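You operate a simulated robot arm through the tools that you are given. There is no shell and no other tool. Be economical: measure what you need, move in short steps, check, and stop when the job is done.

You run a simulated robot arm. Do the job below in one go: nothing can be reset, and whatever is moved stays where it is left.

Task
Take the brown bowl and leave it in the tool tray. Take the purple dough and put it on the back of the glass counter top. Press the almond lever two times. Take the large measuring cup and put it on the bench top before the pumps. Take the gold tumbler and put it in the brass bowl. Turn the balance dial to 20 g. Put the pink dough on the top of the low table away in the floor of the dough tray. Put one of the packets from the top of the low table on the white white-edged foil square. Put the yellow sweet from the top of the low table on the clear end of the white table. Take the green paper cup and put it on the pink-edged foil square. Stack the plum white tub from the top of the wooden table on top of the mango white tub. Put the price peg priced "70" from the top of the wooden table on the bench end beside the urn and the price peg priced "27" on the top of the crate stand. Any order will do. Set down upright: large measuring cup, packet, price peg.
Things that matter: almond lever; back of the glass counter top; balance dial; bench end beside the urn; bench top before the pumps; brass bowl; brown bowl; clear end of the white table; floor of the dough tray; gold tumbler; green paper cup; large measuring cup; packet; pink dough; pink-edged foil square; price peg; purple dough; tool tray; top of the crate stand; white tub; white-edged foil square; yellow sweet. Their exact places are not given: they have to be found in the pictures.

Only the result counts: the job must be done as asked and must still hold three seconds after the hand-in. Knocking over, shifting, dropping, spilling or breaking anything else fails it.

Robot
A 6-joint arm with a two-finger gripper on a trunk, on a base that drives. Base frame: it is fixed to the floor where the robot stands at the start and does not move with it; the origin is under the middle of the robot, x ahead of it, y to its left, z up; the surface under the hand at the start is at about z = 800. Lengths are in mm, angles in rad, forces in N, time in s.
With the tool pointing down near the work surface it reaches from about 300 to 740 mm from the robot's upright axis, wherever it stands. Its first joint turns from -2.897 to 2.897 rad. Places, roughly: almond lever [4800, -4100, 900]; back of the glass counter top [1700, -5000, 1100]; balance dial [1600, -2900, 1000]; bench end beside the urn (25x54 cm) [3600, -4840, 840]; bench top before the pumps (24x29 cm) [4540, -4980, 840]; brass bowl (13x13x7 cm) [6200, -3700, 900]; brown bowl (10x10x6 cm) [500, 200, 800]; clear end of the white table [1700, -3300, 900]; floor of the dough tray (22x17 cm) [4560, -380, 860]; gold tumbler [3750, -5000, 1000]; green paper cup (7x6x2 cm) [5400, -300, 900]; large measuring cup (8x7x22 cm) [5400, -5000, 900]; packet [-1250, -2500, 500]; pink dough (5x5x4 cm) [-900, -2500, 500]; pink-edged foil square (6x6x1 cm) [5800, -500, 900]; price peg [6000, -1750, 1000]; purple dough (5x5x4 cm) [-1000, -2300, 500]; tool tray (35x23 cm) [1220, 200, 800]; top of the crate stand [2900, -600, 500]; white tub [6250, -1750, 1000]; white-edged foil square (6x6x1 cm) [-1300, -2800, 500]; yellow sweet (4x4x3 cm) [-1300, -2400, 500]. Payload 1.57 kg.
The tool frame sits at the grasp point between the pads (the TCP): z along the fingers, y along the line on which they close. The tips reach 21 mm beyond it. The gripper opens to 70 mm. The gripper's body begins 50 mm behind the TCP.
Orientation is that of the tool frame in the base frame, as a unit quaternion [x, y, z, w]. With the fingers straight down and closing along the base's y, the tool's x points along the base's -x, its y along +y and its z along -z.

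Tools
- The arm moves only by the tool apply_moves. Its arguments are lists of equal length, an entry for each row: "delta_pos": the shift along the tool's x, y, z in mm, a list of three; "rotation": the turn, a rotation vector about the tool's x, y, z in degrees, a list of three. In form: {"delta_pos": [[dx, dy, dz], ...], "rotation": [[ax, ay, az], ...]}. A call has 1 to 8 rows; each row shifts and turns the commanded pose from where the row before left it, along the tool's axes as they then stand. "grip" is the closure, from 0 (fully open) to 1 (shut), set as the call begins (left out, the last holds). Each row takes 0.2 s and may step no farther than 50 mm and 0.15 rad from the row before; otherwise, or with a gripper value out of range, the whole call is refused. Where a pose cannot be reached the arm comes as near as it can. A force on the tool above 40 N (or 10 N above the force at the start of the call, whichever is more), or a blocked arm, ends the call early, and 0.2 s more pass. Each finger halts on what it meets, pressing with about 30 N; the grip force reading is that of the motor and also rises with nothing between the fingers. The clock runs only during rows and for 0.2 s after the last one: add rows that do not move to give the fingers time. It gives the time, the measured TCP pose, the force on the tool (base axes), the opening and the grip force at its end, in the units of the frame above (readings bear some noise), with the torque about the TCP (base axes, N m) and any sound that the robot's microphone picked up.
- Cameras (640 x 400 px; columns grow to the right, rows downward): "scene" is now at [19.8, 156.3, 1478.7]; the picture's right is [-0.01, -1.00, 0.00], its down [-0.76, 0.00, -0.65] and it looks along [0.65, -0.01, -0.76] (base axes); focal length 275 px, centre (320, 200). "wrist" rides on the gripper at [79, 4, -81] in the tool frame; the picture's right is [-0.05, 1.00, 0.00], its down [-0.67, -0.03, -0.74] and it looks along [-0.74, -0.04, 0.67] (tool axes); focal length 256 px, centre (320, 200).
- get_image(camera): a new picture of that camera. No time passes.
- base_move(legs): drives the robot by 1 to 6 legs, each [ahead, left, turn to the left] in mm, mm and rad, along the robot's own axes; the way and the turn of a leg run together, so that a leg with both is an arc; at most 1500 mm and 3.142 rad a leg. The arm and the cameras ride along, it lands a little off, and it stops where it bumps. It gives what a move gives.
- turn_head(pan, tilt): turns the head with the scene camera to pan (to the left, within 2.705 rad either way) and tilt (down, from -0.506 to 1.204), counted from straight ahead of the robot. It gives what a move gives.
- locate(camera, pixels): for up to 12 pixels [column, row] of the newest picture of that camera ("zoom" is the newest enlarged one), the place [x, y, z] in the base frame of the surface seen there, good to about 3 mm. No time passes.
- inspect(camera, box): a new picture of the part [left, top, right, bottom] of that camera's present view, enlarged. No time passes.
- hand_in(): hands the job in; it is judged then, once.

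Work in short steps. Measure before you move; look again where a grasp or a placing could have gone wrong, and mend it. You have 378 turns and 342 pictures in all, those below and enlarged ones among them. Open the gripper and draw the arm clear of the work before you hand the job in, unless the task says otherwise.

The tools are called after "Emit:" by a JSON object that holds its "api" and its "payload". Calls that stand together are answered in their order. apply_moves: Moves the arm, as the interface text tells. Its arguments: {"type":"object","properties":{"delta_pos":{"type":"array","items":{"type":"array","items":{"type":"number"}}},"rotation":{"type":"array","items":{"type":"array","items":{"type":"number"}}},"grip":{"type":"number"}},"required":["delta_pos","rotation"]} The other tools are called the same way: base_move (legs) drives the base; turn_head (pan, tilt) turns the head that bears the scene camera; get_image (camera) takes a picture; locate (camera, pixels) gives the place of the surface under pixels of a picture; inspect (camera, box) takes an enlarged picture of a part of a camera's view; hand_in () hands the job in.

At the start:

```text
t: 0.0
ee_pos: [410.5, 241.0, 1078.8]
tool_rot: [0.0, 1.0, -0.001, 0.0]
wrist_force: [-0.3, -0.5, 1.4]
torque: [0.02, -0.01, -0.02]
finger_gap: 70.1
grip_force: 0.0
robot x, y, heading: [0.9, 2.7, 0.003]
head pan, tilt: [-0.007, 0.86]
```

scene: 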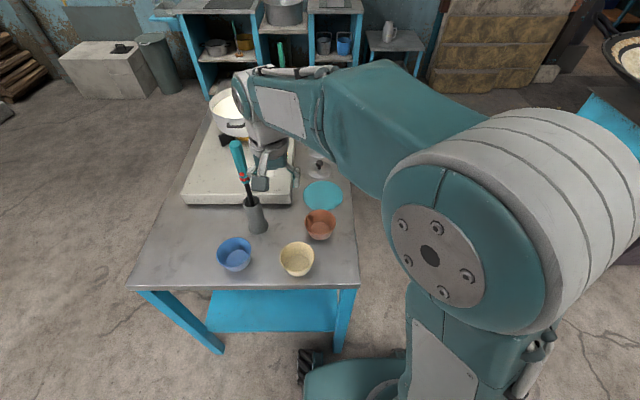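
wrist: 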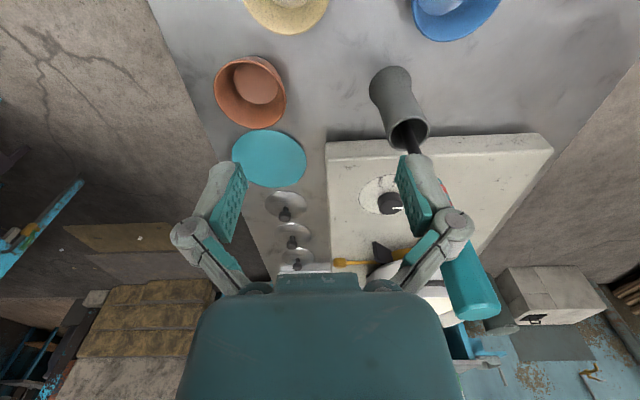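

The brown bowl shows at scene (320,224) and wrist (250,92). I measure its rim and the objects around it.

Emit:
{"api": "inspect", "payload": {"camera": "scene", "box": [200, 60, 380, 290]}}

Emit:
{"api": "locate", "payload": {"camera": "scene", "pixels": [[306, 218], [335, 218], [320, 238], [320, 211], [320, 222], [323, 194], [297, 260], [345, 260], [248, 226]]}}

Emit:
{"api": "locate", "payload": {"camera": "wrist", "pixels": [[216, 90], [285, 90], [250, 60], [250, 127], [250, 85], [250, 115], [245, 185], [500, 200], [395, 90]]}}

```text
1.74 times, centred on (290, 175) of scene
```

zoom: 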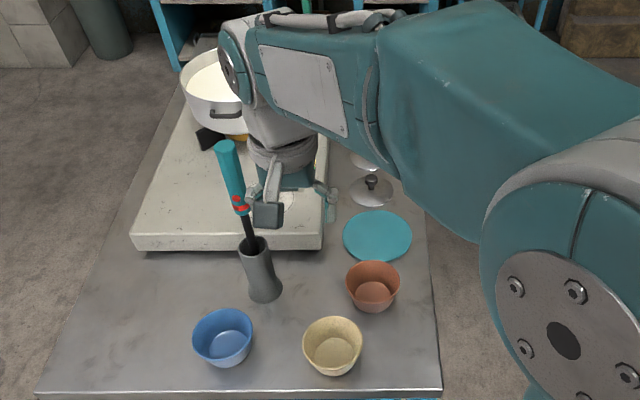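

```text
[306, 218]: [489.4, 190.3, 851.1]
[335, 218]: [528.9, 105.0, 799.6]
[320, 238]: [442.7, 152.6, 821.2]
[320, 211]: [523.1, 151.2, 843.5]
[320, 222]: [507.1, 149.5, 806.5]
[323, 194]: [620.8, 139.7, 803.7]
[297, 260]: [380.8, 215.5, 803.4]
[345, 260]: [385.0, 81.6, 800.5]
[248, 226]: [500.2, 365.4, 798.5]
```

```text
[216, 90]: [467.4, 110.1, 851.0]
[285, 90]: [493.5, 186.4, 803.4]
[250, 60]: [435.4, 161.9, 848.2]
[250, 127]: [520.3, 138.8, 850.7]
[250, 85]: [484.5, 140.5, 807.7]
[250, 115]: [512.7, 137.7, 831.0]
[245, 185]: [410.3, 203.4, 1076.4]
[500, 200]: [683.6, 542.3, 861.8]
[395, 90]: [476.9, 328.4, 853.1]
```

The rim centre is about (480,150) at z 851, radius about 45, with the floor at 807. I'll grip the +y wall with the present closing direction, so first I move above it.

Emit:
{"api": "apply_moves", "payload": {"delta_pos": [[-35, -24, 0], [-34.5, -23, 0], [0, 0, 45], [0, 0, 45], [0, 0, 45], [0, 0, 0]], "rotation": [[0, 0, 0], [0, 0, 0], [0, 0, 0], [0, 0, 0], [0, 0, 0], [0, 0, 0]], "grip": 0}}

Emit:
{"api": "get_image", "payload": {"camera": "wrist"}}

Emit:
{"api": "get_image", "payload": {"camera": "scene"}}

```text
t: 1.4
ee_pos: [481.4, 196.5, 943.9]
tool_rot: [0.0, 1.0, 0.0, 0.0]
wrist_force: [-0.5, 0.9, -0.9]
torque: [-0.04, 0.0, -0.02]
finger_gap: 70.1
grip_force: 0.0
robot x, y, heading: [1.3, -1.7, 0.001]
head pan, tilt: [-0.007, 0.86]
```

```text
338 pictures are left
```

wrist: 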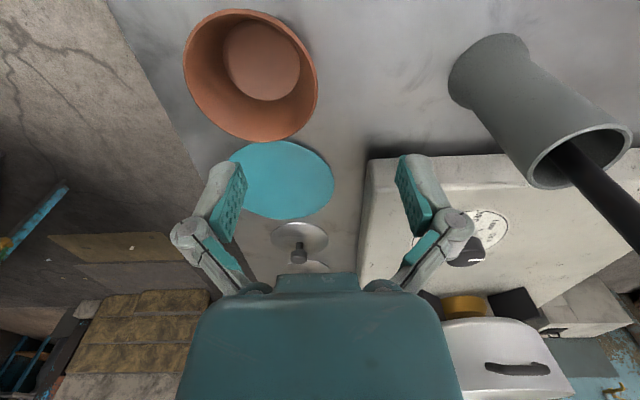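

```text
337 pictures are left
```

scene: 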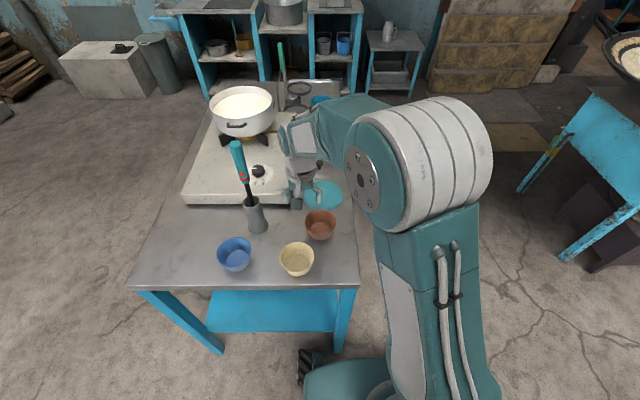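

The tray area now shows at scene (300,95). I locate the rim in the new pictures and the tray.

Emit:
{"api": "locate", "payload": {"camera": "wrist", "pixels": [[316, 75], [310, 100], [296, 60], [250, 12], [250, 140], [184, 75]]}}

Emit:
{"api": "inspect", "payload": {"camera": "scene", "box": [240, 60, 370, 140]}}

Emit:
{"api": "locate", "payload": {"camera": "scene", "pixels": [[240, 204], [290, 204], [306, 217], [335, 217]]}}

```text
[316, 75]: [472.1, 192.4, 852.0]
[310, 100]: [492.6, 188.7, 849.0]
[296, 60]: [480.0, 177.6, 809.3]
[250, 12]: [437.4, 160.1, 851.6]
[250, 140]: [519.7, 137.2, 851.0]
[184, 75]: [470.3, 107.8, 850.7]
```

```text
4.92 times, centred on (305, 100) of scene
```

zoom: 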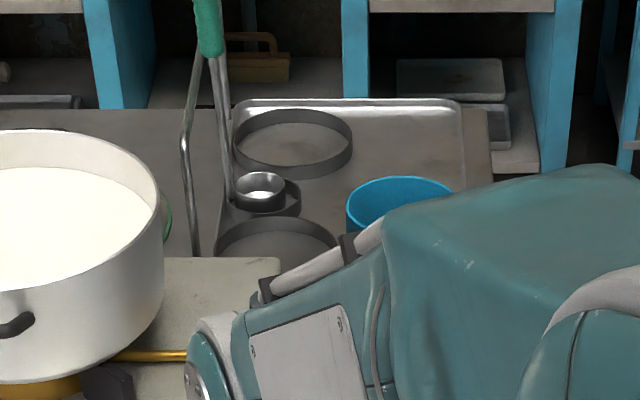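

```text
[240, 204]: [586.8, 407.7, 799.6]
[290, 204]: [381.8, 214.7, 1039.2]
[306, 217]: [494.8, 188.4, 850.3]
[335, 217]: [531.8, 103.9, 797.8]
```

The rim's +y side is at y≈192. I shift to y 190, descend to z 842 and close.

Emit:
{"api": "apply_moves", "payload": {"delta_pos": [[0, -6, 40], [0, 0, 40], [0, 0, 22], [0, 0, 0]], "rotation": [[0, 0, 0], [0, 0, 0], [0, 0, 0], [0, 0, 0]]}}

Emit:
{"api": "apply_moves", "payload": {"delta_pos": [[0, 0, 0], [0, 0, 0], [0, 0, 0], [0, 0, 0]], "rotation": [[0, 0, 0], [0, 0, 0], [0, 0, 0], [0, 0, 0]], "grip": 1}}

Emit:
{"api": "get_image", "payload": {"camera": "wrist"}}

```text
t: 2.4
ee_pos: [479.6, 189.4, 841.1]
tool_rot: [0.001, 1.0, 0.0, 0.0]
wrist_force: [0.0, -0.8, -0.9]
torque: [-0.02, -0.01, -0.01]
finger_gap: 70.0
grip_force: 0.0
robot x, y, heading: [1.5, -0.6, 0.002]
head pan, tilt: [-0.007, 0.86]
```

```text
t: 3.4
ee_pos: [480.3, 188.5, 842.4]
tool_rot: [0.0, 1.0, 0.0, 0.001]
wrist_force: [1.6, 3.3, 16.4]
torque: [-0.96, -0.02, 0.08]
finger_gap: 13.6
grip_force: 29.9
robot x, y, heading: [-0.8, -0.6, -0.004]
head pan, tilt: [-0.007, 0.86]
```

```text
335 pictures are left
```

wrist: 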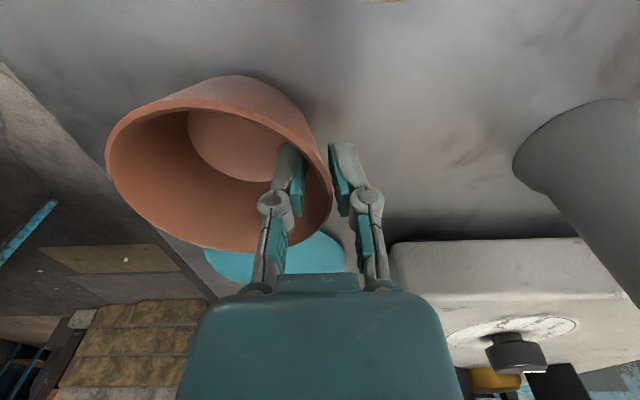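

Gripped (gap 13.6, a wall). I lift it and check the bowl.

Emit:
{"api": "apply_moves", "payload": {"delta_pos": [[0, 0, -30], [0, 0, -45], [0, 0, -45], [0, 0, -45], [0, 0, -45], [0, 0, -40], [0, 0, 0]], "rotation": [[0, 0, 0], [0, 0, 0], [0, 0, 0], [0, 0, 0], [0, 0, 0], [0, 0, 0], [0, 0, 0]]}}

Emit:
{"api": "get_image", "payload": {"camera": "wrist"}}

Emit:
{"api": "get_image", "payload": {"camera": "scene"}}

```text
t: 5.0
ee_pos: [481.2, 189.4, 1092.8]
tool_rot: [0.001, 1.0, 0.0, -0.001]
wrist_force: [0.7, -0.9, 0.5]
torque: [0.0, 0.0, -0.03]
finger_gap: 0.0
grip_force: 28.4
robot x, y, heading: [-0.8, 1.6, -0.003]
head pan, tilt: [-0.007, 0.86]
```

```text
334 pictures are left
```

wrist: 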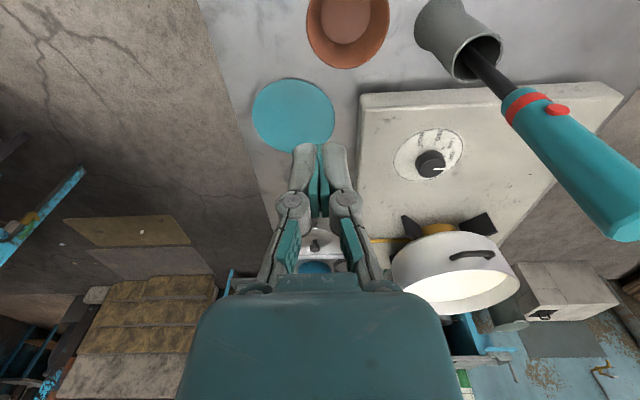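

```text
333 pictures are left
```

scene: 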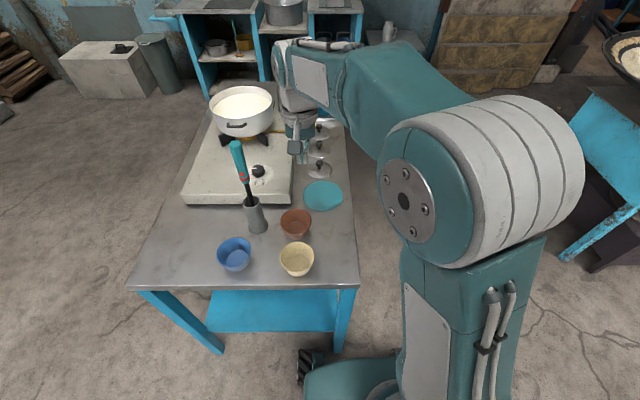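

It slipped off the slanted wall, and the bowl has shifted toward +y. I remeasure it and then tilt the tool to match the wall.

Emit:
{"api": "inspect", "payload": {"camera": "scene", "box": [255, 190, 335, 290]}}

Emit:
{"api": "locate", "payload": {"camera": "wrist", "pixels": [[308, 20], [388, 20], [345, 67], [345, 62], [330, 42], [347, 40], [365, 40], [373, 20], [378, 10], [381, 45]]}}

Emit:
{"api": "locate", "payload": {"camera": "scene", "pixels": [[280, 218], [311, 218], [295, 210], [295, 228], [286, 226], [296, 238], [283, 221], [281, 216]]}}

```text
4.00 times, centred on (295, 240) of scene
```

zoom: 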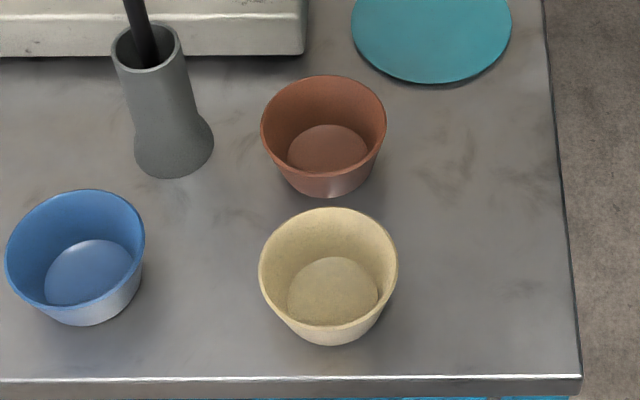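

```text
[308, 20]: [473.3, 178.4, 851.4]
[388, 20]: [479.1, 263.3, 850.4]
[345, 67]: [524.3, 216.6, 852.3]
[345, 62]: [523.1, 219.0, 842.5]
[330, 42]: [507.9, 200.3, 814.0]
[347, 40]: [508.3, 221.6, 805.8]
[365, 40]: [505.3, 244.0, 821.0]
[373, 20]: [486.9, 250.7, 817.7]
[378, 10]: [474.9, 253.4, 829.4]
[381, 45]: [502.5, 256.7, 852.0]
```

```text
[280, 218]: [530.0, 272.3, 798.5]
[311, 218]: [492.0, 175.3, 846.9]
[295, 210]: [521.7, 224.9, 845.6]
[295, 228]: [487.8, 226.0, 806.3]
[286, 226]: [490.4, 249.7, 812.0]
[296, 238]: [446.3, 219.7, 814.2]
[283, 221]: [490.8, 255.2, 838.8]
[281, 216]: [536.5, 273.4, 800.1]
```

Bowl centre is now (480,221), outer rim radius 42, wall slope about 15°. I'll take the free -y wall with the tool tilted 16°, the gripper half open, approaching along the wall.

Emit:
{"api": "apply_moves", "payload": {"delta_pos": [[0, -26, 0], [0, 0, 47], [0, 0, 47], [0, 0, 47], [0, 0, 46], [0, 0, 0], [0, 0, 0], [0, 0, 0]], "rotation": [[0, 0, 0], [0, 0, 0], [0, 0, 0], [0, 0, 0], [0, 0, 0], [-8, 0, 0], [-8, 0, 0], [0, 0, 0]], "grip": 0.48}}

Emit:
{"api": "get_image", "payload": {"camera": "wrist"}}

```text
t: 6.8
ee_pos: [480.3, 163.9, 904.7]
tool_rot: [0.0, 0.99, 0.14, -0.001]
wrist_force: [0.3, 0.4, -0.3]
torque: [0.03, 0.01, -0.03]
finger_gap: 36.2
grip_force: 0.1
robot x, y, heading: [-2.3, 2.1, -0.003]
head pan, tilt: [-0.007, 0.86]
```

```text
331 pictures are left
```

wrist: 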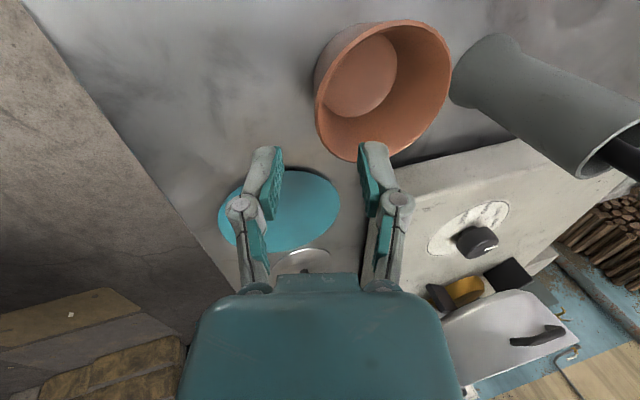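

Tilt is right. I descend 70 mm along the tool and close.

Emit:
{"api": "apply_moves", "payload": {"delta_pos": [[0, 0, 35], [0, 0, 35], [0, 0, 0]], "rotation": [[0, 0, 0], [0, 0, 0], [0, 0, 0]]}}

Emit:
{"api": "get_image", "payload": {"camera": "wrist"}}

Emit:
{"api": "apply_moves", "payload": {"delta_pos": [[0, 0, 0], [0, 0, 0], [0, 0, 0], [0, 0, 0]], "rotation": [[0, 0, 0], [0, 0, 0], [0, 0, 0], [0, 0, 0]], "grip": 1}}

Emit:
{"api": "get_image", "payload": {"camera": "wrist"}}

```text
t: 7.6
ee_pos: [479.0, 181.0, 837.4]
tool_rot: [0.0, 0.99, 0.139, -0.001]
wrist_force: [-0.3, 0.3, -0.4]
torque: [0.0, 0.01, 0.01]
finger_gap: 36.5
grip_force: 0.0
robot x, y, heading: [0.1, 2.3, -0.004]
head pan, tilt: [-0.007, 0.86]
```

```text
330 pictures are left
```

wrist: 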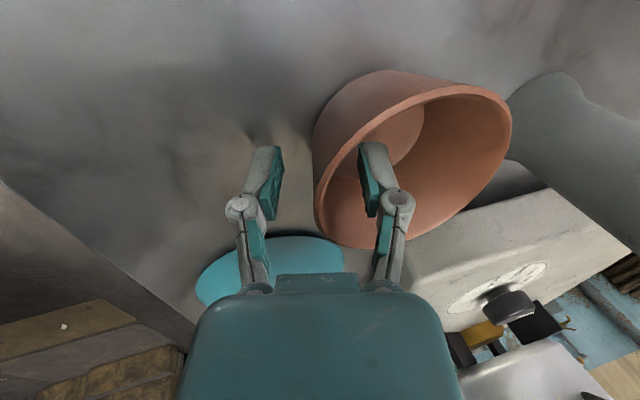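

```text
t: 8.6
ee_pos: [478.7, 181.1, 837.9]
tool_rot: [0.0, 0.99, 0.139, -0.001]
wrist_force: [0.6, -0.4, -0.2]
torque: [-0.03, -0.01, 0.02]
finger_gap: 6.1
grip_force: 29.8
robot x, y, heading: [1.1, -3.0, 0.003]
head pan, tilt: [-0.007, 0.86]
```

```text
329 pictures are left
```

wrist: 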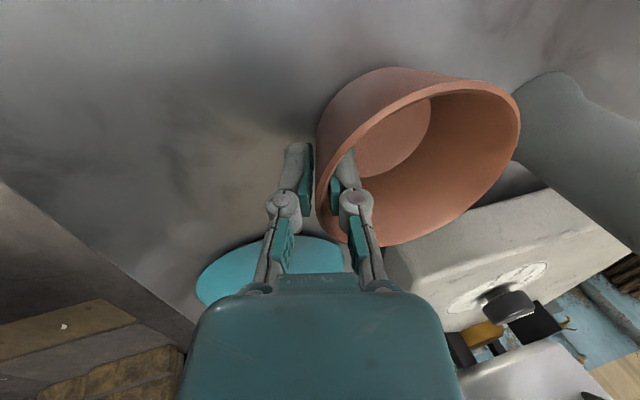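

Good flat grip (gap 6.1, little force). I lift vertically along base z using the tilted tool axes.

Emit:
{"api": "apply_moves", "payload": {"delta_pos": [[0, 11, -38.4], [0, 12, -43], [0, 12, -43], [0, 12, -43], [0, 12, -43], [0, 12, -43], [0, 0, 0]], "rotation": [[0, 0, 0], [0, 0, 0], [0, 0, 0], [0, 0, 0], [0, 0, 0], [0, 0, 0], [0, 0, 0]]}}

Emit:
{"api": "get_image", "payload": {"camera": "wrist"}}

Emit:
{"api": "get_image", "payload": {"camera": "scene"}}

```text
t: 10.2
ee_pos: [477.4, 180.1, 1100.4]
tool_rot: [0.0, 0.99, 0.139, 0.0]
wrist_force: [0.8, 0.5, -1.4]
torque: [-0.01, -0.01, -0.02]
finger_gap: 6.1
grip_force: 29.4
robot x, y, heading: [2.6, 1.9, -0.0]
head pan, tilt: [-0.007, 0.86]
```

```text
328 pictures are left
```

wrist: 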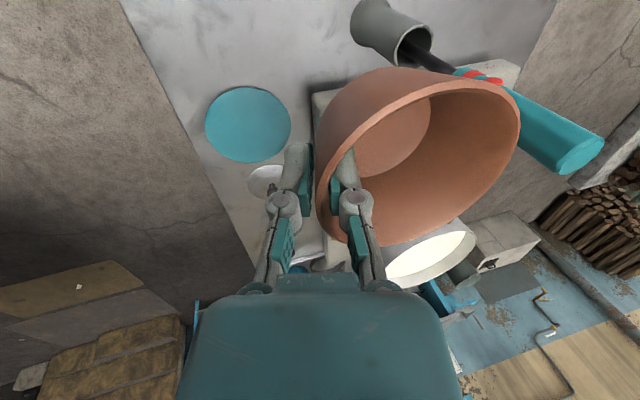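

```text
327 pictures are left
```

scene: 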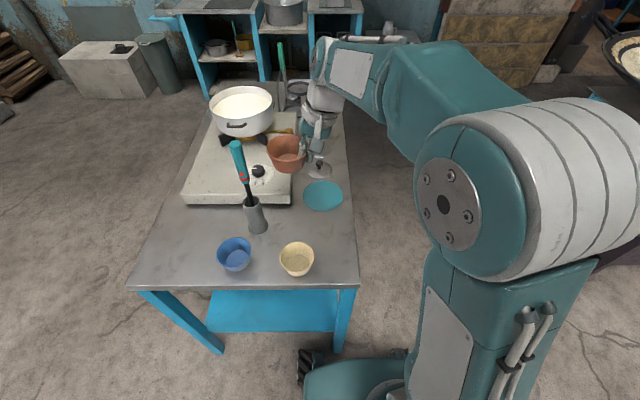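

Held upright. Before driving I look around to the right and ahead to map obstacles.

Emit:
{"api": "turn_head", "payload": {"pan": -0.7, "tilt": 0.55}}

Emit:
{"api": "get_image", "payload": {"camera": "scene"}}

Emit:
{"api": "turn_head", "payload": {"pan": -1.6, "tilt": 0.5}}

Emit:
{"api": "get_image", "payload": {"camera": "scene"}}

Emit:
{"api": "turn_head", "payload": {"pan": -2.5, "tilt": 0.5}}

Emit:
{"api": "get_image", "payload": {"camera": "scene"}}

```text
t: 11.3
ee_pos: [477.8, 180.2, 1099.8]
tool_rot: [0.0, 0.99, 0.139, 0.0]
wrist_force: [-0.6, -0.5, -1.5]
torque: [-0.08, 0.03, 0.0]
finger_gap: 6.1
grip_force: 29.9
robot x, y, heading: [2.3, 1.4, 0.0]
head pan, tilt: [-0.7, 0.55]
```

```text
326 pictures are left
```

scene: 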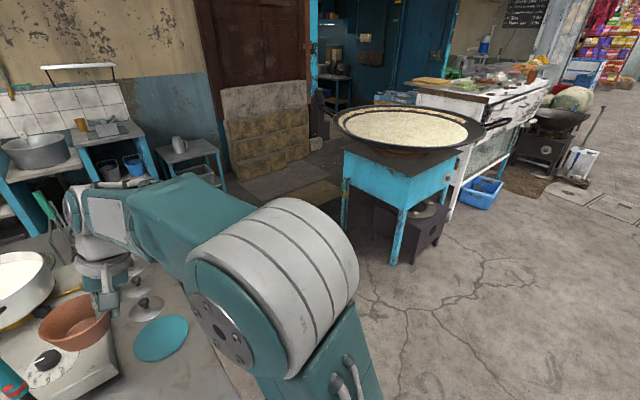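

```text
t: 12.5
ee_pos: [477.6, 177.9, 1100.4]
tool_rot: [0.0, 0.99, 0.138, -0.001]
wrist_force: [-1.4, 0.5, 0.0]
torque: [-0.03, 0.03, -0.02]
finger_gap: 6.3
grip_force: 30.1
robot x, y, heading: [1.0, -3.9, 0.002]
head pan, tilt: [-1.6, 0.499]
```

```text
325 pictures are left
```

scene: 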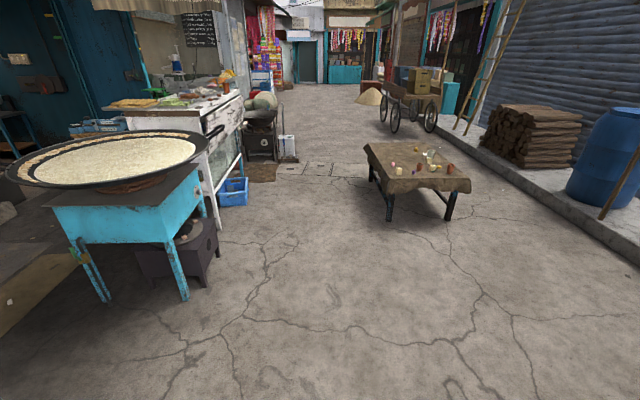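

```text
t: 13.7
ee_pos: [477.6, 179.1, 1100.3]
tool_rot: [0.001, 0.99, 0.14, 0.0]
wrist_force: [0.0, 0.5, -2.1]
torque: [-0.07, 0.03, 0.0]
finger_gap: 6.2
grip_force: 29.3
robot x, y, heading: [0.1, 3.5, -0.001]
head pan, tilt: [-2.499, 0.499]
```

```text
324 pictures are left
```

scene: 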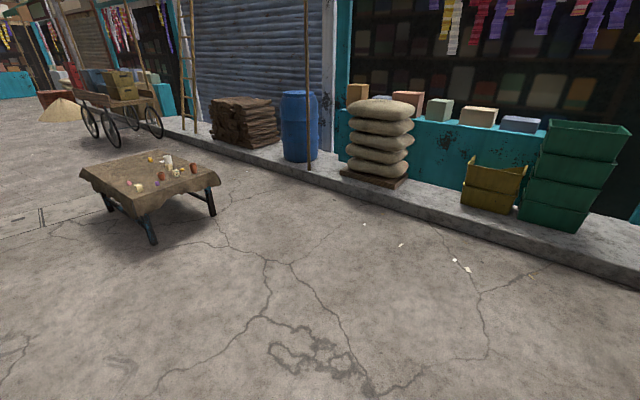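

I locate the griddle stand and other obstacles from a right-ahead view.

Emit:
{"api": "turn_head", "payload": {"pan": -0.9, "tilt": 0.6}}

Emit:
{"api": "get_image", "payload": {"camera": "scene"}}

```text
t: 15.3
ee_pos: [476.6, 179.9, 1098.5]
tool_rot: [0.001, 0.99, 0.139, 0.0]
wrist_force: [-0.2, -1.0, -0.4]
torque: [-0.06, -0.01, -0.04]
finger_gap: 6.2
grip_force: 29.9
robot x, y, heading: [0.4, 3.4, 0.003]
head pan, tilt: [-0.901, 0.6]
```

```text
323 pictures are left
```

scene: 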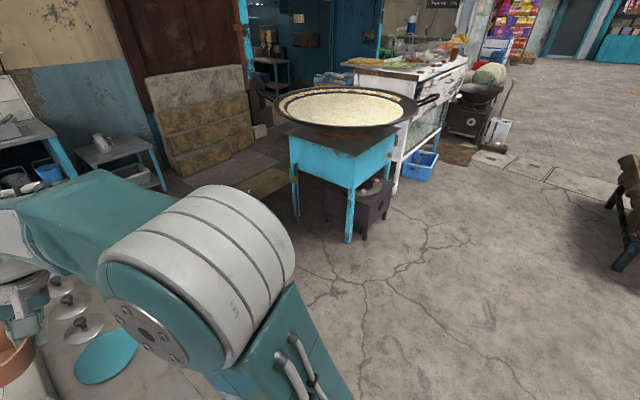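

Emit:
{"api": "locate", "payload": {"camera": "scene", "pixels": [[297, 215], [348, 240], [275, 110], [395, 193], [112, 185], [160, 190], [180, 170], [250, 145], [100, 370], [422, 175], [350, 130], [255, 180]]}}

Emit:
{"api": "turn_head", "payload": {"pan": 0.0, "tilt": 0.7}}

Emit:
{"api": "get_image", "payload": {"camera": "scene"}}

```text
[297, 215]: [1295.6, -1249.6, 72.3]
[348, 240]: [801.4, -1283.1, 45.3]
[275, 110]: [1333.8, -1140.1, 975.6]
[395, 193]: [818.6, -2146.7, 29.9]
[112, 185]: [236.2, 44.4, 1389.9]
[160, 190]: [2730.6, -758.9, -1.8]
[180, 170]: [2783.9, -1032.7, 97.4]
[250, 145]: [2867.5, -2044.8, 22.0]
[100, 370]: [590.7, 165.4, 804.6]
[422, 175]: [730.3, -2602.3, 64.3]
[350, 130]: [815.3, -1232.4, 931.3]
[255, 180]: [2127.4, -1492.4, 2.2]
```

```text
t: 16.5
ee_pos: [476.4, 179.6, 1100.1]
tool_rot: [0.0, 0.99, 0.139, 0.0]
wrist_force: [1.1, -0.1, -1.9]
torque: [-0.07, 0.01, 0.0]
finger_gap: 6.1
grip_force: 29.8
robot x, y, heading: [-4.9, 0.6, 0.001]
head pan, tilt: [0.0, 0.7]
```

```text
322 pictures are left
```

scene: 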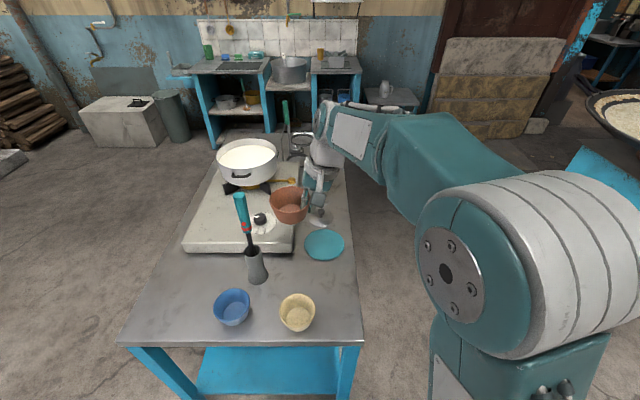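

The lane between table (y≥60) and griddle (y≤-1100) is free. I drive right 430, ahead 1170, and turn left to face the tray.

Emit:
{"api": "base_move", "payload": {"legs": [[0, -430, 0], [1170, 0, 0], [0, 0, 1.5708]]}}

Emit:
{"api": "turn_head", "payload": {"pan": 0.0, "tilt": 0.8}}

Emit:
{"api": "get_image", "payload": {"camera": "scene"}}

Emit:
{"api": "get_image", "payload": {"camera": "wrist"}}

```text
t: 28.7
ee_pos: [1041.2, 44.1, 1100.9]
tool_rot: [-0.693, 0.708, 0.1, -0.097]
wrist_force: [-0.7, 0.8, -1.1]
torque: [0.01, -0.04, -0.02]
finger_gap: 6.3
grip_force: 29.2
robot x, y, heading: [1208.6, -441.0, 1.548]
head pan, tilt: [0.0, 0.7]
```

```text
t: 29.3
ee_pos: [1041.3, 45.5, 1100.1]
tool_rot: [-0.691, 0.709, 0.099, -0.097]
wrist_force: [0.6, -0.4, -1.9]
torque: [0.01, -0.03, -0.01]
finger_gap: 6.1
grip_force: 29.5
robot x, y, heading: [1213.2, -439.5, 1.551]
head pan, tilt: [0.0, 0.799]
```

```text
321 pictures are left
```

scene: 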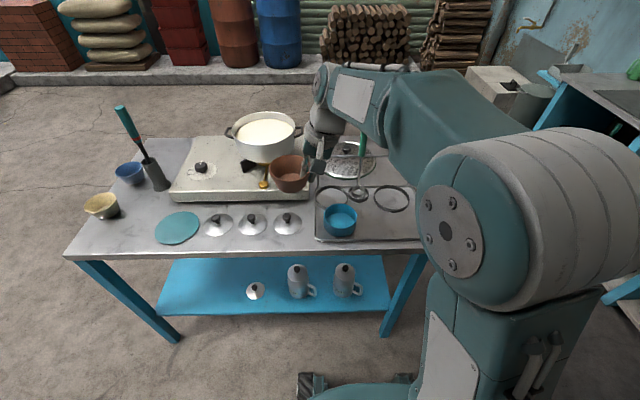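

```text
320 pictures are left
```

wrist: 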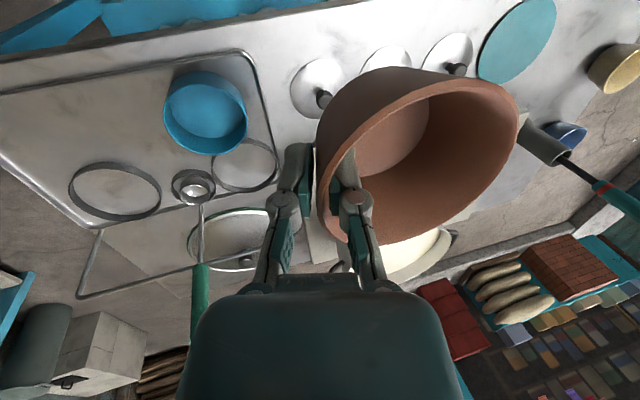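

The tray's free area is at wrist (80,110), on the side away from the ring. I locate tray features.

Emit:
{"api": "locate", "payload": {"camera": "wrist", "pixels": [[240, 52], [275, 180], [100, 225], [0, 155], [0, 92], [163, 120], [205, 75], [70, 190], [110, 163], [60, 120], [120, 110], [210, 150]]}}

Emit:
{"api": "locate", "payload": {"camera": "scene", "pixels": [[316, 240], [420, 240], [416, 187], [390, 199], [375, 215], [400, 225], [357, 220], [318, 190]]}}

```text
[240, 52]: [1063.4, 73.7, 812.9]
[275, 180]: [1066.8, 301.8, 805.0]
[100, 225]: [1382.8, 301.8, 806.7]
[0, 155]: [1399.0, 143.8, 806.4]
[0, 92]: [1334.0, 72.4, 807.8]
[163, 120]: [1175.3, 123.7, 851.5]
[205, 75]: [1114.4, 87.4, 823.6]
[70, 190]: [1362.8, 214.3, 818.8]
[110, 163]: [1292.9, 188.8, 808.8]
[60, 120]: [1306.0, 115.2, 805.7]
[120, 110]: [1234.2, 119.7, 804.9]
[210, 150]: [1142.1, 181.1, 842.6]
```

```text
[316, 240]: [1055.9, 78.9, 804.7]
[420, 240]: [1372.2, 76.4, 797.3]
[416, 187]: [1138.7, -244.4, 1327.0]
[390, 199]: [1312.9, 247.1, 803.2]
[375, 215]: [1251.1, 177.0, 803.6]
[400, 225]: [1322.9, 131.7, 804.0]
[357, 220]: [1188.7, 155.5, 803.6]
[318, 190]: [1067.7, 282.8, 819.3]
```

Free spot in the tray is about (1290,130), floor 805. I move above it at the same height so the bowl's centre (39 mm left of the TCP) comes there.

Emit:
{"api": "apply_moves", "payload": {"delta_pos": [[-12.9, -39.3, -11.3], [-12.9, -39.3, -11.3], [-12.9, -39.3, -11.3], [-12.9, -39.3, -11.3], [-12.9, -39.3, -11.3], [-12.9, -39.3, -11.3], [-12.9, -39.3, -11.3], [0, 0, 0]], "rotation": [[0, 0, 0], [0, 0, 0], [0, 0, 0], [0, 0, 0], [0, 0, 0], [0, 0, 0], [0, 0, 0], [0, 0, 0]]}}

Emit:
{"api": "get_image", "payload": {"camera": "scene"}}

Emit:
{"api": "get_image", "payload": {"camera": "wrist"}}

```text
t: 31.1
ee_pos: [1331.3, 128.8, 1099.9]
tool_rot: [-0.692, 0.708, 0.1, -0.098]
wrist_force: [-0.4, 1.0, -0.9]
torque: [0.0, -0.05, -0.03]
finger_gap: 6.6
grip_force: 29.9
robot x, y, heading: [1210.9, -435.9, 1.546]
head pan, tilt: [0.0, 0.799]
```

```text
319 pictures are left
```

scene: 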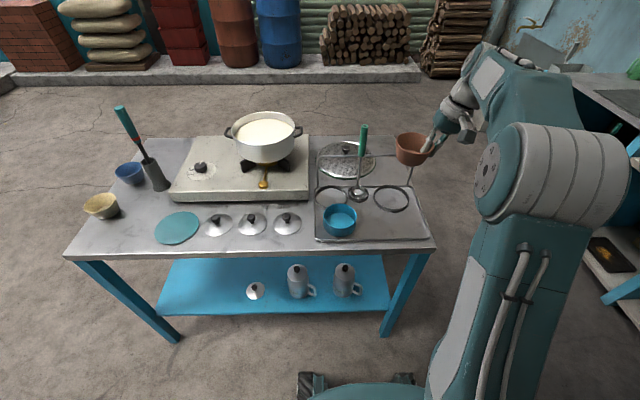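

```text
318 pictures are left
```

wrist: 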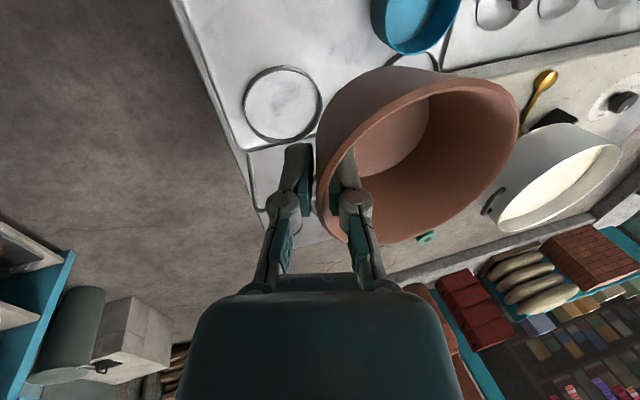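

I recheck the free area's borders in this unobstructed view.

Emit:
{"api": "inspect", "payload": {"camera": "scene", "box": [310, 110, 440, 250]}}

Emit:
{"api": "locate", "payload": {"camera": "scene", "pixels": [[390, 212], [373, 198], [409, 198], [357, 215], [424, 238], [412, 187], [363, 130], [416, 215]]}}

```text
2.86 times, centred on (375, 180) of scene
```

zoom: 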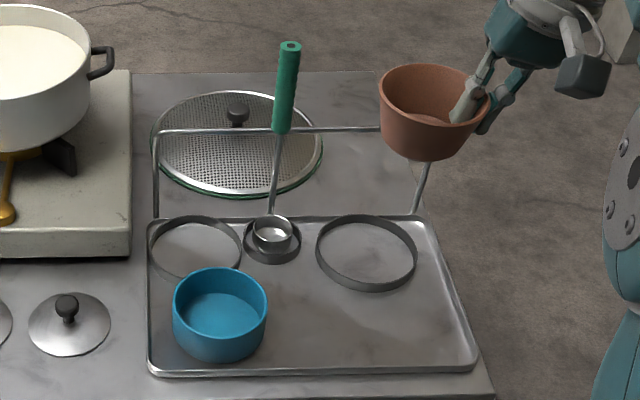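

```text
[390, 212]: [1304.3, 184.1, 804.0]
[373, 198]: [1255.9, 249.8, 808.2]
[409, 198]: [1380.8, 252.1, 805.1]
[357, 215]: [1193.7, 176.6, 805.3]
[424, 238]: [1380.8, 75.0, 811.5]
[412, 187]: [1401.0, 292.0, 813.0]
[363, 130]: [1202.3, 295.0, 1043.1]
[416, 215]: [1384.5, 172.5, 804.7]
```

Clear. Bowl centre is at about (1292,129). I descend 255 mm vertically.

Emit:
{"api": "apply_moves", "payload": {"delta_pos": [[0, -12.4, 43.2], [0, -12.4, 43.2], [0, -12.4, 43.2], [0, -12.4, 43.2], [0, -12.4, 43.2], [0, -7, 24.5], [0, 0, 0]], "rotation": [[0, 0, 0], [0, 0, 0], [0, 0, 0], [0, 0, 0], [0, 0, 0], [0, 0, 0], [0, 0, 0]]}}

Emit:
{"api": "get_image", "payload": {"camera": "scene"}}

```text
t: 32.7
ee_pos: [1330.9, 129.1, 851.0]
tool_rot: [-0.692, 0.708, 0.1, -0.098]
wrist_force: [-0.3, 0.3, -2.1]
torque: [0.06, -0.06, 0.01]
finger_gap: 6.5
grip_force: 29.8
robot x, y, heading: [1207.5, -437.0, 1.549]
head pan, tilt: [0.0, 0.799]
```

```text
316 pictures are left
```

scene: 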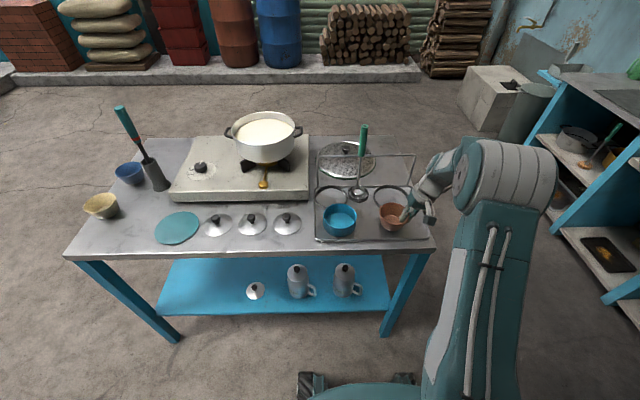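

Position good. I go down 6 mm more until contact, then open partially and back off along the wall.

Emit:
{"api": "apply_moves", "payload": {"delta_pos": [[0, -0.8, 2.9], [0, -0.8, 2.9], [0, 0, 0]], "rotation": [[0, 0, 0], [0, 0, 0], [0, 0, 0]]}}

Emit:
{"api": "apply_moves", "payload": {"delta_pos": [[0, 0, 0], [0, 0, 0], [0, 0, 0], [0, 0, -40], [0, 0, -40], [0, 0, -40]], "rotation": [[0, 0, 0], [0, 0, 0], [0, 0, 0], [0, 0, 0], [0, 0, 0], [0, 0, 0]], "grip": 0.6}}

Emit:
{"api": "get_image", "payload": {"camera": "scene"}}

```text
t: 33.5
ee_pos: [1330.3, 128.1, 844.5]
tool_rot: [-0.692, 0.708, 0.1, -0.098]
wrist_force: [1.0, 0.4, -1.1]
torque: [0.0, -0.08, -0.02]
finger_gap: 6.5
grip_force: 30.1
robot x, y, heading: [1205.6, -437.1, 1.547]
head pan, tilt: [0.0, 0.799]
```

```text
t: 34.9
ee_pos: [1363.6, 128.2, 960.1]
tool_rot: [-0.692, 0.708, 0.099, -0.099]
wrist_force: [-0.8, 1.0, 0.4]
torque: [0.01, 0.03, 0.01]
finger_gap: 27.9
grip_force: 0.0
robot x, y, heading: [1208.2, -440.0, 1.55]
head pan, tilt: [0.0, 0.799]
```

```text
315 pictures are left
```

scene: 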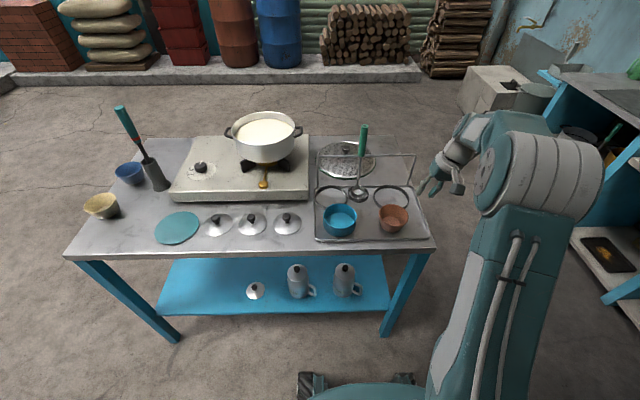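

The bowl stands upright in the tray. I straighten the tool and raise it for travel.

Emit:
{"api": "apply_moves", "payload": {"delta_pos": [[0, 0, -45], [0, 0, -45], [0, 0, -45], [0, 0, 0], [0, 0, 0], [40, 0, -10], [40, 0, 0], [40, 0, 0]], "rotation": [[0, 0, 0], [0, 0, 0], [0, 0, 0], [8, 0, 0], [8, 0, 0], [0, 0, 0], [0, 0, 0], [0, 0, 0]], "grip": 0}}

Emit:
{"api": "base_move", "payload": {"legs": [[0, 0, 1.59], [1500, 0, 0], [400, 0, 0], [0, 0, 1.5708], [800, 0, 0]]}}

Emit:
{"api": "turn_head", "payload": {"pan": 0.0, "tilt": 0.6}}

Emit:
{"api": "get_image", "payload": {"camera": "scene"}}

```text
t: 36.7
ee_pos: [1397.5, 7.5, 1099.7]
tool_rot: [-0.699, 0.715, 0.0, 0.0]
wrist_force: [0.3, 0.0, -0.3]
torque: [0.0, 0.02, -0.04]
finger_gap: 69.8
grip_force: 0.1
robot x, y, heading: [1207.5, -437.9, 1.545]
head pan, tilt: [0.0, 0.799]
```

```text
t: 57.9
ee_pos: [-889.5, -1687.3, 1099.1]
tool_rot: [0.705, 0.709, 0.0, 0.0]
wrist_force: [-0.6, -0.6, -0.3]
torque: [0.02, 0.01, -0.03]
finger_gap: 70.1
grip_force: 0.2
robot x, y, heading: [-711.2, -1237.5, -1.57]
head pan, tilt: [0.0, 0.799]
```

```text
t: 58.6
ee_pos: [-889.2, -1686.7, 1098.8]
tool_rot: [0.706, 0.708, 0.0, 0.0]
wrist_force: [-0.3, -0.6, -0.9]
torque: [-0.01, -0.03, 0.02]
finger_gap: 69.8
grip_force: 0.1
robot x, y, heading: [-711.3, -1236.2, -1.568]
head pan, tilt: [0.0, 0.6]
```

```text
314 pictures are left
```

scene: 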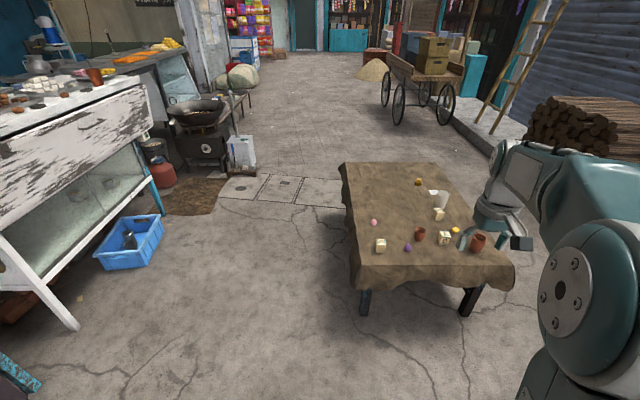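

Emit:
{"api": "inspect", "payload": {"camera": "scene", "box": [330, 150, 520, 290]}}

Emit:
{"api": "locate", "payload": {"camera": "scene", "pixels": [[340, 165], [430, 165], [357, 265], [510, 265], [380, 248], [407, 248], [374, 223], [441, 197], [455, 231], [438, 215], [445, 240], [418, 182]]}}

```text
2.86 times, centred on (425, 220) of scene
```

zoom: 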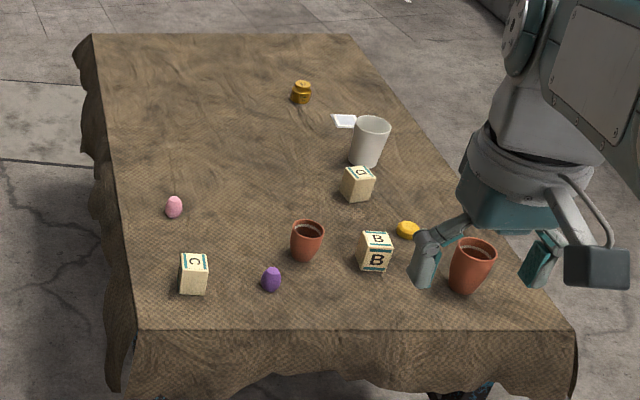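

```text
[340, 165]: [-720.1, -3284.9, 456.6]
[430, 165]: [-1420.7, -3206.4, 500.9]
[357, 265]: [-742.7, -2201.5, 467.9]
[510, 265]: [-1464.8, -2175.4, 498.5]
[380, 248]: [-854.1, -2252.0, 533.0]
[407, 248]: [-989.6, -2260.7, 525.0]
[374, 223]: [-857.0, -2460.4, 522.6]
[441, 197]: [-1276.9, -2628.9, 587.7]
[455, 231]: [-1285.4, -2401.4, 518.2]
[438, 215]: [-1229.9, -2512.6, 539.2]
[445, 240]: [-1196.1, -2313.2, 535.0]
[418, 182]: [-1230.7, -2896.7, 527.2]
```

The packets are the lettered cubes, and the white square at scene (435,192) looks like the foil. I look at the table's right (−x) side for standing room.

Emit:
{"api": "turn_head", "payload": {"pan": -0.35, "tilt": 0.5}}

Emit:
{"api": "get_image", "payload": {"camera": "scene"}}

Emit:
{"api": "locate", "payload": {"camera": "scene", "pixels": [[330, 200], [345, 160], [395, 150], [365, 120], [290, 125], [400, 200], [330, 170]]}}

```text
t: 59.5
ee_pos: [-889.9, -1688.1, 1099.4]
tool_rot: [0.706, 0.708, 0.0, 0.0]
wrist_force: [-0.7, -0.2, 0.6]
torque: [0.01, 0.01, 0.01]
finger_gap: 69.9
grip_force: 0.1
robot x, y, heading: [-715.0, -1244.7, -1.565]
head pan, tilt: [-0.351, 0.499]
```

```text
312 pictures are left
```

scene: 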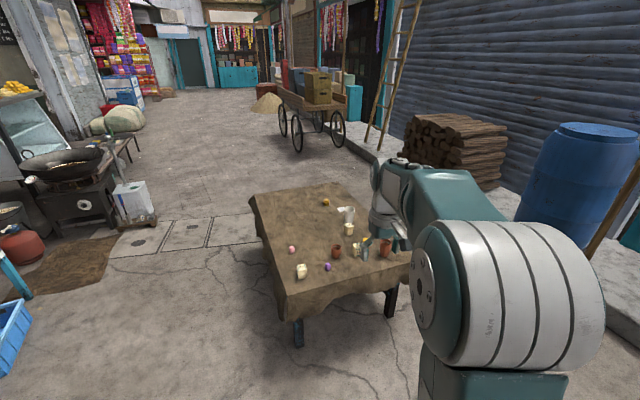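

```text
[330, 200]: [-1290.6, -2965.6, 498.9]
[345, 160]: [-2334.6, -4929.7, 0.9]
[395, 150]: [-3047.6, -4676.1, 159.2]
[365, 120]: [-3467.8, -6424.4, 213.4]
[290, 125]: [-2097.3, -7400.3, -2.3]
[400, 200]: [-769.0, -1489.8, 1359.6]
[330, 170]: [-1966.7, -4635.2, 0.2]
```

Curb is at x≈-2900, so there is room on the −x side. I drive round to (-1820,-2640) facing +x.

Emit:
{"api": "base_move", "payload": {"legs": [[0, -1250, 0], [1400, 0, 0], [0, 0, 1.57], [150, 0, 0]]}}

Emit:
{"api": "turn_head", "payload": {"pan": 0.0, "tilt": 0.9}}

Emit:
{"api": "get_image", "payload": {"camera": "scene"}}

Emit:
{"api": "get_image", "payload": {"camera": "wrist"}}

```text
t: 77.1
ee_pos: [-1331.0, -2811.1, 1098.5]
tool_rot: [-0.007, 1.0, 0.0, 0.0]
wrist_force: [-0.6, -0.9, -0.6]
torque: [0.02, 0.02, -0.01]
finger_gap: 69.8
grip_force: 0.0
robot x, y, heading: [-1781.0, -2639.2, 0.015]
head pan, tilt: [-0.351, 0.499]
```

```text
t: 77.9
ee_pos: [-1331.5, -2811.3, 1098.5]
tool_rot: [-0.008, 1.0, 0.0, 0.0]
wrist_force: [0.5, 0.1, 0.0]
torque: [-0.04, 0.03, -0.01]
finger_gap: 69.9
grip_force: 0.1
robot x, y, heading: [-1782.8, -2638.4, 0.008]
head pan, tilt: [0.0, 0.901]
```

```text
311 pictures are left
```

scene: 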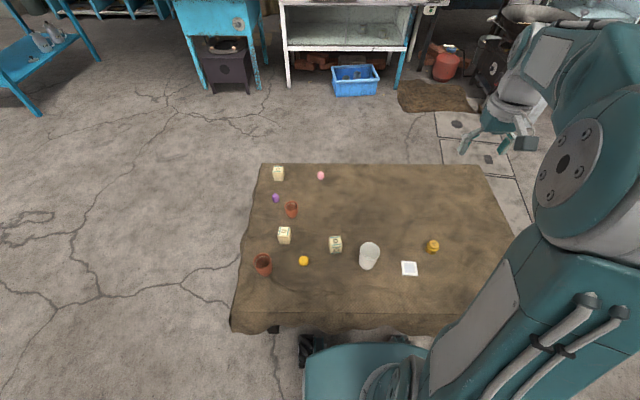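

```text
310 pictures are left
```

wrist: 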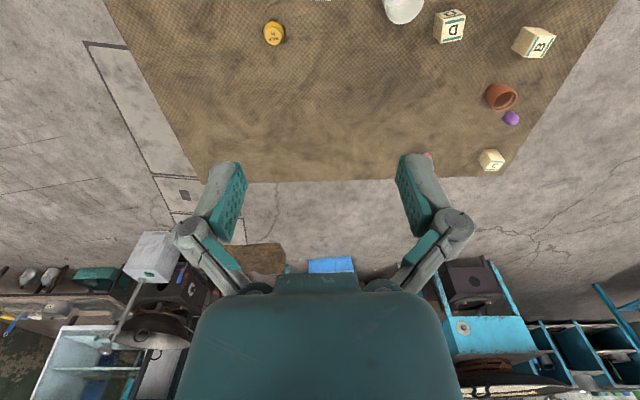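

D packet at scene (335,244), foil at (410,268), sweet at (304,261). I zoom and measure.

Emit:
{"api": "inspect", "payload": {"camera": "scene", "box": [250, 190, 450, 315]}}

Emit:
{"api": "locate", "payload": {"camera": "zoom", "pixels": [[272, 162], [250, 151], [287, 150], [250, 175], [287, 174], [483, 233], [541, 233], [480, 274], [541, 274], [510, 253], [510, 230], [172, 226]]}}

```text
3.20 times, centred on (350, 252) of scene
```

zoom: 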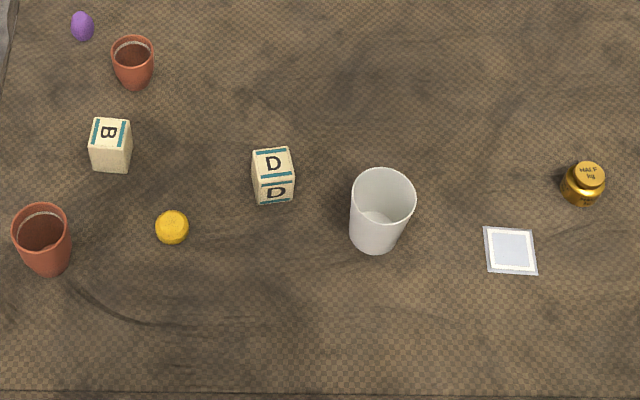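

```text
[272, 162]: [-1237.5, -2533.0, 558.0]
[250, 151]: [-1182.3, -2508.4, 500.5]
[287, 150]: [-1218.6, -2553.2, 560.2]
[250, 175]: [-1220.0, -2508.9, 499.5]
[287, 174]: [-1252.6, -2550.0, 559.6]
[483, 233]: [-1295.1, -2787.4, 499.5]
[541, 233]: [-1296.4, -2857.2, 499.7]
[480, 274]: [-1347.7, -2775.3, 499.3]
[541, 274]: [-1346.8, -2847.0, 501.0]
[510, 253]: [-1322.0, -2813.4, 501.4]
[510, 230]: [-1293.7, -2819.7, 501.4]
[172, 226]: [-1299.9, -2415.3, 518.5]
```

D packet top is (-1237,-2533,560), about 40 wide and 60 tall; foil centre (-1322,-2816,501). I move above the packet.

Emit:
{"api": "apply_moves", "payload": {"delta_pos": [[-16, 46, 0], [-17, 46, 0], [-17, 46, 0], [-16, 46, 0], [-17, 46, 0], [-16, 46, 0], [0, 0, 50], [0, 0, 50]], "rotation": [[0, 0, 0], [0, 0, 0], [0, 0, 0], [0, 0, 0], [0, 0, 0], [0, 0, 0], [0, 0, 0], [0, 0, 0]]}}

Emit:
{"api": "apply_moves", "payload": {"delta_pos": [[0, 0, 50], [0, 0, 50], [0, 0, 50], [0, 0, 50], [0, 0, 50], [0, 0, 50], [0, 0, 50], [0, 0, 10]], "rotation": [[0, 0, 0], [0, 0, 0], [0, 0, 0], [0, 0, 0], [0, 0, 0], [0, 0, 0], [0, 0, 0], [0, 0, 0]]}}

Emit:
{"api": "get_image", "payload": {"camera": "wrist"}}

Emit:
{"api": "get_image", "payload": {"camera": "scene"}}

```text
t: 79.7
ee_pos: [-1238.7, -2532.7, 1002.4]
tool_rot: [-0.007, 1.0, 0.0, 0.0]
wrist_force: [-0.4, 0.2, 0.4]
torque: [-0.02, -0.01, -0.01]
finger_gap: 69.9
grip_force: 0.1
robot x, y, heading: [-1782.4, -2640.2, 0.016]
head pan, tilt: [0.0, 0.901]
```

```text
t: 81.5
ee_pos: [-1234.1, -2532.2, 639.5]
tool_rot: [-0.007, 1.0, -0.001, -0.001]
wrist_force: [-0.6, 0.4, -0.4]
torque: [0.01, 0.0, 0.01]
finger_gap: 69.9
grip_force: 0.0
robot x, y, heading: [-1779.7, -2640.7, 0.013]
head pan, tilt: [0.0, 0.901]
```

```text
308 pictures are left
```

wrist: 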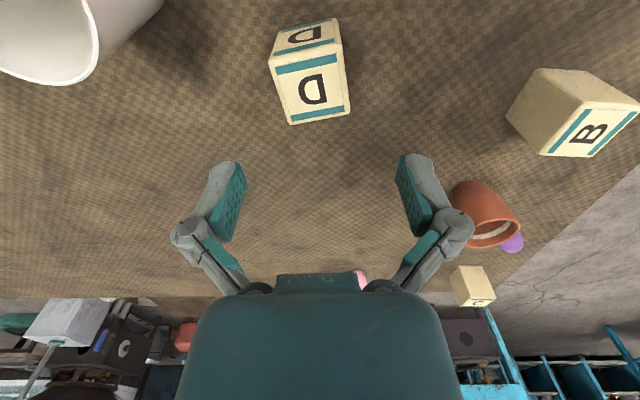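

```text
307 pictures are left
```

scene: 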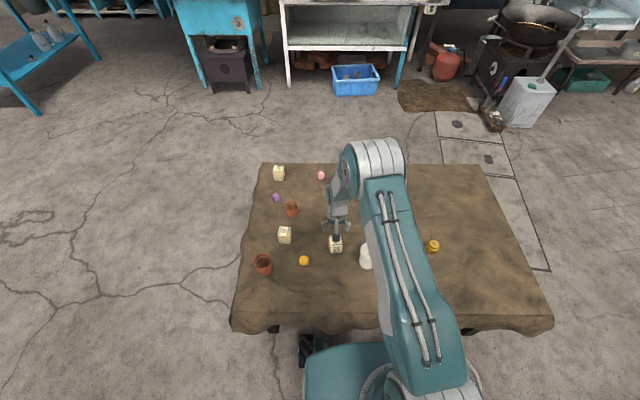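

I measure the packet's top corners in the wrist view for centre and yaw.

Emit:
{"api": "locate", "payload": {"camera": "wrist", "pixels": [[277, 70], [339, 56], [347, 110], [291, 122], [312, 88]]}}

```text
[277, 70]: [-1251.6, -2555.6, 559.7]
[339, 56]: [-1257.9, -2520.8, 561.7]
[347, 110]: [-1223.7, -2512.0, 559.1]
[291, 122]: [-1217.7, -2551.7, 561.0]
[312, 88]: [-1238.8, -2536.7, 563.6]
```

Centre (-1238,-2535), yaw 9° ccw. I align, descend to z 535, and grip.

Emit:
{"api": "apply_moves", "payload": {"delta_pos": [[3.7, -2.8, 0], [0, 0, 35], [0, 0, 35], [0, 0, 34], [0, 0, 0]], "rotation": [[0, 0, -8.4], [0, 0, 0], [0, 0, 0], [0, 0, 0], [0, 0, 0]]}}

Emit:
{"api": "apply_moves", "payload": {"delta_pos": [[0, 0, 0], [0, 0, 0], [0, 0, 0]], "rotation": [[0, 0, 0], [0, 0, 0], [0, 0, 0]], "grip": 1}}

Emit:
{"api": "apply_moves", "payload": {"delta_pos": [[0, 0, -45], [0, 0, -45], [0, 0, -45], [0, 0, -45], [0, 0, 0]], "rotation": [[0, 0, 0], [0, 0, 0], [0, 0, 0], [0, 0, 0], [0, 0, 0]]}}

Emit:
{"api": "get_image", "payload": {"camera": "wrist"}}

```text
t: 82.7
ee_pos: [-1240.2, -2535.5, 536.2]
tool_rot: [-0.08, 0.997, 0.0, 0.0]
wrist_force: [-0.8, -0.2, 0.5]
torque: [0.0, -0.01, 0.02]
finger_gap: 69.9
grip_force: 0.0
robot x, y, heading: [-1780.5, -2639.1, 0.012]
head pan, tilt: [0.0, 0.901]
```

```text
t: 83.5
ee_pos: [-1240.8, -2536.0, 537.7]
tool_rot: [-0.08, 0.997, 0.001, 0.001]
wrist_force: [-0.6, -0.3, 13.2]
torque: [-0.1, 0.07, 0.05]
finger_gap: 44.4
grip_force: 30.4
robot x, y, heading: [-1781.6, -2635.8, 0.014]
head pan, tilt: [0.0, 0.901]
```

```text
t: 84.7
ee_pos: [-1240.9, -2534.5, 712.7]
tool_rot: [-0.081, 0.997, 0.0, -0.001]
wrist_force: [0.6, 0.9, -1.2]
torque: [-0.01, -0.01, -0.02]
finger_gap: 44.1
grip_force: 29.8
robot x, y, heading: [-1782.0, -2639.8, 0.01]
head pan, tilt: [0.0, 0.901]
```

```text
306 pictures are left
```

wrist: 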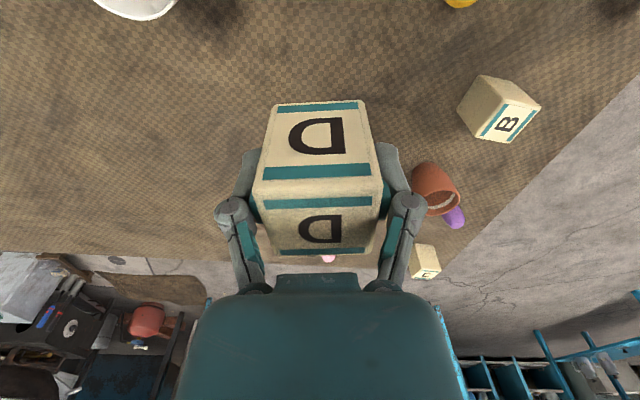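

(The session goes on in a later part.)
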